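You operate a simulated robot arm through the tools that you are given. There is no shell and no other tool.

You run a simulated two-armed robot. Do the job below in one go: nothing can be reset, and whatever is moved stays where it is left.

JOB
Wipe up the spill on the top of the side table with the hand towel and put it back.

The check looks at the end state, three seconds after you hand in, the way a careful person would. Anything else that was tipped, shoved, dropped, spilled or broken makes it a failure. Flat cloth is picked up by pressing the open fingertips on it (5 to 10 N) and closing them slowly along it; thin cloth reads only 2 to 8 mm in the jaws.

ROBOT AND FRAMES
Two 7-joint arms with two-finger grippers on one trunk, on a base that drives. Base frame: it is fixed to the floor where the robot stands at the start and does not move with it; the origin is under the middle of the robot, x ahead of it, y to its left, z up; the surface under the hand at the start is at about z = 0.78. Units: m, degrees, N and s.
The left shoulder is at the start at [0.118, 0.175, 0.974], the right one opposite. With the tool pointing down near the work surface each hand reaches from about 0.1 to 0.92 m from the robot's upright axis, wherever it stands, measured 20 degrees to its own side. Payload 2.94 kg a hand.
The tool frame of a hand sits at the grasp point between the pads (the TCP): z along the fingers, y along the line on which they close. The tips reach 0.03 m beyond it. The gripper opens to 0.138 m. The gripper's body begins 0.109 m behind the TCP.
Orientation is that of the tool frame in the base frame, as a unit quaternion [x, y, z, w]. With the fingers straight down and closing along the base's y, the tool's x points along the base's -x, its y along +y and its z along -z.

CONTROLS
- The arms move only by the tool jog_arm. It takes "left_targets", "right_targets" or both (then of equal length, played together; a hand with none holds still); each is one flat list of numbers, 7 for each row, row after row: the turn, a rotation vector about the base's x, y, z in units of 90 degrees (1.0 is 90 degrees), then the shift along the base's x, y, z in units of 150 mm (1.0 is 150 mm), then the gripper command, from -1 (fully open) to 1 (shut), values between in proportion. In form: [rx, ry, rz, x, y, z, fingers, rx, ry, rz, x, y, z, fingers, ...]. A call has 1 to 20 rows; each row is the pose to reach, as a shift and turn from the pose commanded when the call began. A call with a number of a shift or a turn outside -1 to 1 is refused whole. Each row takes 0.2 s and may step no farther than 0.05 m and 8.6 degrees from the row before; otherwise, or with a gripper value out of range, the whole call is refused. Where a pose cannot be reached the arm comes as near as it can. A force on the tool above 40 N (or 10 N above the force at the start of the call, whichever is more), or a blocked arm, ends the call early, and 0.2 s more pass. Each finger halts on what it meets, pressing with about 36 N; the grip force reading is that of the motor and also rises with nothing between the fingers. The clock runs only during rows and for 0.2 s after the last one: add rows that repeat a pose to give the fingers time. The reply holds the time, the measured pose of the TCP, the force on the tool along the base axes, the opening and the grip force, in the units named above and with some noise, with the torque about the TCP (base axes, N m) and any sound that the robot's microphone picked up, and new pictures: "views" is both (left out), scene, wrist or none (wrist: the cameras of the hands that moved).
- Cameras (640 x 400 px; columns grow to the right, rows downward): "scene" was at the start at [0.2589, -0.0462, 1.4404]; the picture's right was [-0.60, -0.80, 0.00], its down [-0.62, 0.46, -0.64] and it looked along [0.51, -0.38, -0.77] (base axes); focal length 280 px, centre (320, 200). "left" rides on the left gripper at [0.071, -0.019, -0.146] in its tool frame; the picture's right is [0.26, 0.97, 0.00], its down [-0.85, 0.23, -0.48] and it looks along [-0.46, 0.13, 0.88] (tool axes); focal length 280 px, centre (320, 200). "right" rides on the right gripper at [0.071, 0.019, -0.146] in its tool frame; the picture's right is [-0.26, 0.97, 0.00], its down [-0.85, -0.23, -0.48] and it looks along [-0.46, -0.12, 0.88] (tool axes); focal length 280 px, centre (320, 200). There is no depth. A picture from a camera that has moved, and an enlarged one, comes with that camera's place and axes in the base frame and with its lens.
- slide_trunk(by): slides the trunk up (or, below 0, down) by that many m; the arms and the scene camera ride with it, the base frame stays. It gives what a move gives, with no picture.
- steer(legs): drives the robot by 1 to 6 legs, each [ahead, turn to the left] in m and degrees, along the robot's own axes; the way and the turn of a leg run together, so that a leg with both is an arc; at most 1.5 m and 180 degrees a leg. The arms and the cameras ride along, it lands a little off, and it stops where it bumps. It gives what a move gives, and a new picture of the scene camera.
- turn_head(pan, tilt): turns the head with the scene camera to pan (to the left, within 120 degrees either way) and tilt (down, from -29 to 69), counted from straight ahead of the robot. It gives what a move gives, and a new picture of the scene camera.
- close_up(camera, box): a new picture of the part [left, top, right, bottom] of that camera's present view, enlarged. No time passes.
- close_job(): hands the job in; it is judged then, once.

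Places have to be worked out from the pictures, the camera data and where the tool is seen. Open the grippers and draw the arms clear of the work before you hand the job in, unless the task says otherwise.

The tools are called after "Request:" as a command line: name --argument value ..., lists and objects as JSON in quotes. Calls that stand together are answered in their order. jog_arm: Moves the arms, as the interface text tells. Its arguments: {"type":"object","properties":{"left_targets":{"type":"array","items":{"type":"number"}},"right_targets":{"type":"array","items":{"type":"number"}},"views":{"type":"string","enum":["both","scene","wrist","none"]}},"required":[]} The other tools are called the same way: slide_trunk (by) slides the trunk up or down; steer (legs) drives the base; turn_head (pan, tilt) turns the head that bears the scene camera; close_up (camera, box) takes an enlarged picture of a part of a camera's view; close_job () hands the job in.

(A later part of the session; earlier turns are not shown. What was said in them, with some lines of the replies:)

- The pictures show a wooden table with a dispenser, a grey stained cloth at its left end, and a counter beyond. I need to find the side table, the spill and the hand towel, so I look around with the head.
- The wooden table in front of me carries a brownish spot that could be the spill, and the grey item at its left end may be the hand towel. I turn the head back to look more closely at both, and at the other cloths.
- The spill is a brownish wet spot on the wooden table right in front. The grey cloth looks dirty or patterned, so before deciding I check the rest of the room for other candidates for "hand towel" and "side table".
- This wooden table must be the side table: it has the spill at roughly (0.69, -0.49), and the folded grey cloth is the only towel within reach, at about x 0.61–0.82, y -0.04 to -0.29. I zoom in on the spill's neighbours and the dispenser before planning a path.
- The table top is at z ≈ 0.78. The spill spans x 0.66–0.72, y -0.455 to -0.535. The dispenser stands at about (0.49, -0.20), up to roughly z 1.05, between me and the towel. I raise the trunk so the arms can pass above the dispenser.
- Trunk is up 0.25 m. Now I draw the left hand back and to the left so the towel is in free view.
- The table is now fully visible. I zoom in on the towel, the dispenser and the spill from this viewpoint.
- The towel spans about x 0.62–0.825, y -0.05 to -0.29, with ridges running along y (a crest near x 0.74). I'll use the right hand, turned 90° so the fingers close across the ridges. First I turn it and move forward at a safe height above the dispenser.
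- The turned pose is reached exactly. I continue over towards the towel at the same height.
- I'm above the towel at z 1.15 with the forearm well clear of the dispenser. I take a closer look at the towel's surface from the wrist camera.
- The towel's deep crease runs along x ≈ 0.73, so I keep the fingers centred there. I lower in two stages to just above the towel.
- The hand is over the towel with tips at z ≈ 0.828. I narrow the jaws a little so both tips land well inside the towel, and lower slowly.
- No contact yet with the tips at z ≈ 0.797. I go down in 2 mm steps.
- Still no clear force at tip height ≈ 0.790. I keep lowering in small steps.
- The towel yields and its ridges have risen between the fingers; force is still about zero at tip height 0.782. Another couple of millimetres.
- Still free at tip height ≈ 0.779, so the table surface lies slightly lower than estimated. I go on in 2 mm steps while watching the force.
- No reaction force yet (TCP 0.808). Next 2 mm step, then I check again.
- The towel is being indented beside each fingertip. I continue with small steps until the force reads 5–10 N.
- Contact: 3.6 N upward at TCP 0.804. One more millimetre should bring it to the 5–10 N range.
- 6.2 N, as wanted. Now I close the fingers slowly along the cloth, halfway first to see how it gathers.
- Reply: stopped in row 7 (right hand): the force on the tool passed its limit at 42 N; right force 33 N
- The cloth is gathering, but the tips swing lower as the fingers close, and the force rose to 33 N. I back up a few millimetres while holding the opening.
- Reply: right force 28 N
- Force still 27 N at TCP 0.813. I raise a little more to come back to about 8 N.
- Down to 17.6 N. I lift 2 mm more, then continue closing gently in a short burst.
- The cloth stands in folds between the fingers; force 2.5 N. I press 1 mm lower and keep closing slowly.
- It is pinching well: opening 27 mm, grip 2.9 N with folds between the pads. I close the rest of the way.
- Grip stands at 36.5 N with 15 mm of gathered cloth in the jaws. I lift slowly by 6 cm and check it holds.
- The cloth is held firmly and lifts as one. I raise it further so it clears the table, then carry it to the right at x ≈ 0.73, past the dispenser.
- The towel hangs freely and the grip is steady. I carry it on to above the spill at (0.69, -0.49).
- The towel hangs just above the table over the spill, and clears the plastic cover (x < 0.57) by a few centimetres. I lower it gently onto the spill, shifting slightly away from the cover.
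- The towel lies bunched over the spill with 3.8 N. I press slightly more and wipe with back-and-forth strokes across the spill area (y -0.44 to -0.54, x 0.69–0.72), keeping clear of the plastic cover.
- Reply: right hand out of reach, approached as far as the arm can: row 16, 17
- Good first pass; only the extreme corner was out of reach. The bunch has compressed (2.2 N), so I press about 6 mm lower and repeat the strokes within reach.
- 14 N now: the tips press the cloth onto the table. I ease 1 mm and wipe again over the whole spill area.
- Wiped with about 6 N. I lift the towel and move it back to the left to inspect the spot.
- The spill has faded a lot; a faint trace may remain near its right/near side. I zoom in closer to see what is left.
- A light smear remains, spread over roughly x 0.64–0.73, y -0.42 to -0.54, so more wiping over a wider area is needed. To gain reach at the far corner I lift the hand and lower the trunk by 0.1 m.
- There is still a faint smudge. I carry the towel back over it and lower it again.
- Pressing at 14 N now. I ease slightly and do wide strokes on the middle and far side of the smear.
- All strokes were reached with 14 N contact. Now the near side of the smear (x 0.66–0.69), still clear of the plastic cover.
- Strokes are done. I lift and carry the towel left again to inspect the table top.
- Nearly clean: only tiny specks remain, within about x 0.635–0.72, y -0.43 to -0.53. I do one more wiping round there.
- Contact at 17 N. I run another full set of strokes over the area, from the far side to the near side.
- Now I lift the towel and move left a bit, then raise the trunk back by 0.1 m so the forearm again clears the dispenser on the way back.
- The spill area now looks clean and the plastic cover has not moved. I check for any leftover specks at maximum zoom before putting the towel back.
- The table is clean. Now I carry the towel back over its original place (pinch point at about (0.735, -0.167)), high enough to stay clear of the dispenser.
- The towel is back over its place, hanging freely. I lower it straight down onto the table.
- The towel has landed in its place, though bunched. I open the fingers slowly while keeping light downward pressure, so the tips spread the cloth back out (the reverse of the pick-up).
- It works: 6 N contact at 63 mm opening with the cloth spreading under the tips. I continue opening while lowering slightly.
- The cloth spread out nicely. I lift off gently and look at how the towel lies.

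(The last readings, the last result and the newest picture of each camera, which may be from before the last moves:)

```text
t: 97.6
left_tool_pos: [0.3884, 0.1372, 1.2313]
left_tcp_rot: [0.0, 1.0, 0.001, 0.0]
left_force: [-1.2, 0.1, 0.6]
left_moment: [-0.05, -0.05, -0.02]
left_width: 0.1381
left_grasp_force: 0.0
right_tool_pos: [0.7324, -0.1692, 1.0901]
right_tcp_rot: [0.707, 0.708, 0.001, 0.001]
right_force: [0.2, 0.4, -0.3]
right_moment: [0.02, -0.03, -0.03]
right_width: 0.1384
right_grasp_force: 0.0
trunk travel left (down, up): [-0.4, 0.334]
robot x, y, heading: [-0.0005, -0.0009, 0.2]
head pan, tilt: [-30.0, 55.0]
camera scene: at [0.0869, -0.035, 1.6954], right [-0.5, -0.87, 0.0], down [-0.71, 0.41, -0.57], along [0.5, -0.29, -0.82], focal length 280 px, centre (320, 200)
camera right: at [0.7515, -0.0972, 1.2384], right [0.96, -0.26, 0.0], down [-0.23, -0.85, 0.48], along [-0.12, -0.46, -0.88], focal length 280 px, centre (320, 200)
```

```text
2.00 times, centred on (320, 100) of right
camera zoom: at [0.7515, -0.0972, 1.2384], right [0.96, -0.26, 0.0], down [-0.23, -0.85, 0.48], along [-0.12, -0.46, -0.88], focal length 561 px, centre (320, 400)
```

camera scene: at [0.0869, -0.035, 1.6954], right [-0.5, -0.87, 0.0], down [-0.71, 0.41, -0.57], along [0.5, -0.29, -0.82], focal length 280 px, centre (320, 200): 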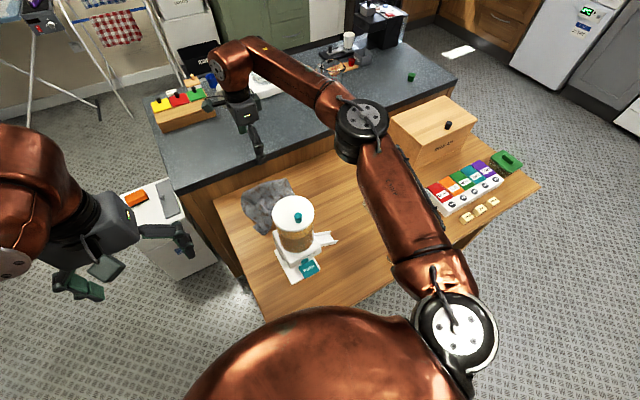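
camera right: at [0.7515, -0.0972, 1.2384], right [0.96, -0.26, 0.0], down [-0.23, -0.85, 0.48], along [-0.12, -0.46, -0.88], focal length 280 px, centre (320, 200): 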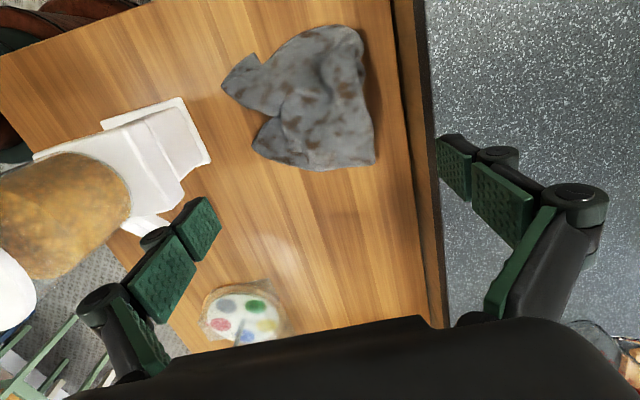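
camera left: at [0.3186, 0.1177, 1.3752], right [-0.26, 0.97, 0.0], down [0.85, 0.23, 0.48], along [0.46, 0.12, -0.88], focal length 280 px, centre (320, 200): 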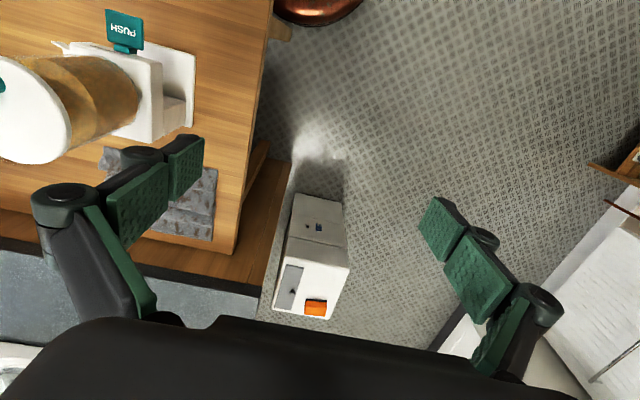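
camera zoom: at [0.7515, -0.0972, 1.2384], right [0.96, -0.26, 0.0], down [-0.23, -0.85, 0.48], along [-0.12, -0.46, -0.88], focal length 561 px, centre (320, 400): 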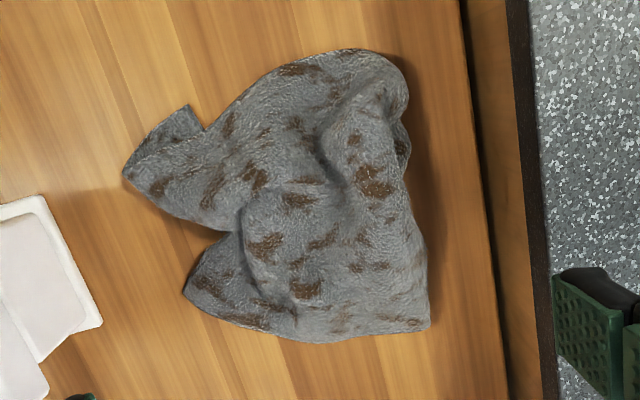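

The towel is back, spread over x 0.60–0.815, y -0.08 to -0.29, i.e. centred within ~1.5 cm of where it lay. Now I retract the right arm the way it came: up first, then back to the right.

Request:
jog_arm --right_targets '[0, 0, 0, 0, 0, 0.3, -1, 0, 0, 0, 0, 0, 0.6, -1, 0, 0, 0, 0, 0, 0.9, -1, 0, 0, 0, 0, 0, 1, -1, 0, 0, 0, -0.16, -0.16, 1, -1, 0, 0, 0, -0.32, -0.32, 1, -1, 0, 0, 0, -0.47, -0.47, 1, -1]' --views "none"

Request:
jog_arm --right_targets '[0, 0, 0, -0.2, -0.2, 0, -1, 0, 0, 0, -0.4, -0.4, 0, -1, 0, 0, 0, -0.6, -0.55, 0, -1, 0, 0, 0, -0.8, -0.68, 0, -1, 0, 0, 0, -1.0, -0.8, 0, -1]' --views "none"

Request:
jog_arm --right_targets '[0, 0, 0, -0.2, 0, 0, -1, 0, 0, 0, -0.4, 0, 0, -1, 0, 0, 0, -0.6, 0, 0, -1, 0, 0, 0, -0.8, 0, 0, -1, 0, 0, 0, -1, 0, 0, -1]' --views "both"

Request:
close_up --camera "scene" --box '[200, 100, 400, 225]'

Request:
close_up --camera "scene" --box '[310, 120, 550, 270]'

```text
t: 99.2
left_tool_pos: [0.3882, 0.1337, 1.2295]
left_tcp_rot: [0.0, 1.0, 0.001, 0.001]
left_force: [0.4, -0.4, 0.6]
left_moment: [0.06, -0.01, 0.02]
left_width: 0.1381
left_grasp_force: 0.1
right_tool_pos: [0.6635, -0.2416, 1.2399]
right_tcp_rot: [0.707, 0.707, 0.002, 0.0]
right_force: [-0.2, -0.7, 0.5]
right_moment: [0.02, 0.02, -0.01]
right_width: 0.138
right_grasp_force: 0.0
trunk travel left (down, up): [-0.4, 0.334]
robot x, y, heading: [-0.0043, -0.0007, -0.0]
head pan, tilt: [-30.0, 55.0]
```

```text
t: 100.4
left_tool_pos: [0.3882, 0.1359, 1.2311]
left_tcp_rot: [0.0, 1.0, 0.0, 0.0]
left_force: [-0.6, 0.5, -0.4]
left_moment: [-0.03, -0.01, 0.0]
left_width: 0.138
left_grasp_force: 0.2
right_tool_pos: [0.513, -0.3593, 1.2391]
right_tcp_rot: [0.707, 0.708, 0.001, -0.001]
right_force: [-0.5, -0.4, -0.3]
right_moment: [0.04, -0.03, -0.01]
right_width: 0.1381
right_grasp_force: 0.1
trunk travel left (down, up): [-0.4, 0.334]
robot x, y, heading: [-0.0005, -0.0017, -0.3]
head pan, tilt: [-30.0, 55.0]
```

```text
t: 101.6
left_tool_pos: [0.3893, 0.1354, 1.2302]
left_tcp_rot: [0.0, 1.0, 0.0, 0.0]
left_force: [-0.2, 0.2, -0.5]
left_moment: [0.04, 0.0, 0.03]
left_width: 0.1379
left_grasp_force: 0.0
right_tool_pos: [0.3608, -0.3593, 1.2385]
right_tcp_rot: [0.707, 0.708, 0.001, 0.0]
right_force: [-0.6, 0.2, -0.3]
right_moment: [-0.02, -0.05, 0.02]
right_width: 0.1382
right_grasp_force: 0.0
trunk travel left (down, up): [-0.4, 0.334]
robot x, y, heading: [0.0006, 0.0003, 0.0]
head pan, tilt: [-30.0, 55.0]
camera scene: at [0.0869, -0.0361, 1.6954], right [-0.5, -0.87, 0.0], down [-0.71, 0.41, -0.57], along [0.5, -0.29, -0.82], focal length 280 px, centre (320, 200)
camera right: at [0.3801, -0.2873, 1.3868], right [0.96, -0.26, 0.0], down [-0.23, -0.85, 0.47], along [-0.12, -0.46, -0.88], focal length 280 px, centre (320, 200)
```

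scene: 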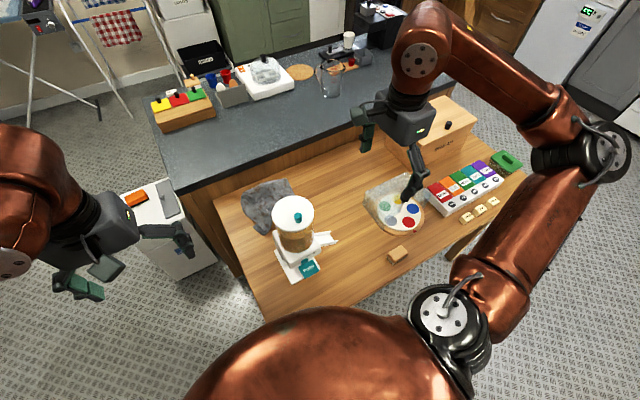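
right: 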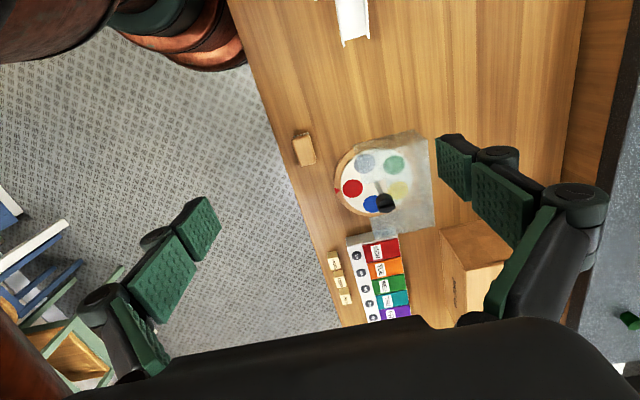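

```text
3.20 times, centred on (300, 162) of scene
camera zoom: at [0.0869, -0.0361, 1.6954], right [-0.5, -0.87, 0.0], down [-0.71, 0.41, -0.57], along [0.5, -0.29, -0.82], focal length 898 px, centre (384, 320)
```

zoom: 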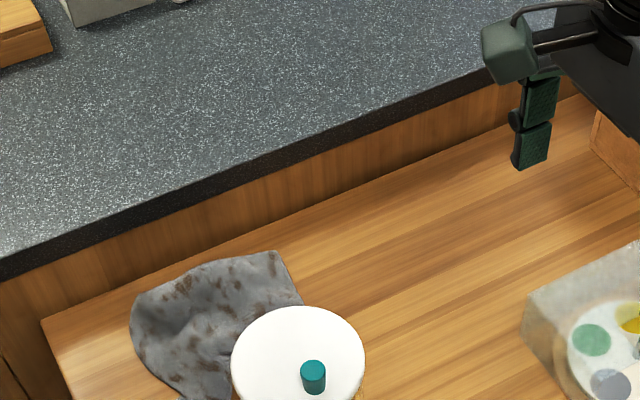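

```text
2.67 times, centred on (430, 195) of scene
camera zoom: at [0.0869, -0.0361, 1.6954], right [-0.5, -0.87, 0.0], down [-0.71, 0.41, -0.57], along [0.5, -0.29, -0.82], focal length 748 px, centre (27, 213)
```

zoom: 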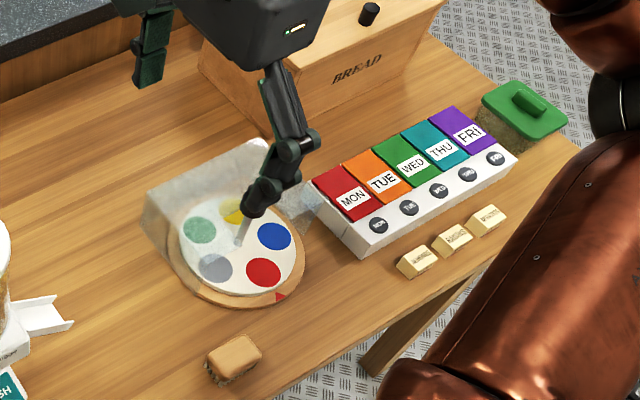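

The table top is clean, the towel lies back in its place, and the dispenser, palette with cover, pill box, bread box and small blocks are all as they were. Both grippers are open and high clear of the table, so I hand in.

Request:
close_job

```text
The job is handed in.
```

I wiped up the spill on the side table with the grey hand towel and put the towel back where it was. I then handed the job in.

- **Spill:** it took three rounds of wiping. At full zoom, the spot and the smear around it no longer show any residue.
- **Towel:** it lies about 1.5 cm from its original spot. It isn't as neat as before: the middle is a little rumpled and one corner is folded over near the dispenser, though not touching it.
- **Everything else:** the dispenser, the round colour palette and its clear cover, the weekday box, bread box and small blocks look unchanged in the last pictures.
- **Robot:** both grippers are open, and the arms are held well above the table. The trunk is still 0.25 m higher than at the start.

The towel was the only cloth within reach, so I took it to be the hand towel. It has brown spots that were there from the start, and I couldn't tell whether they are stains or a pattern.
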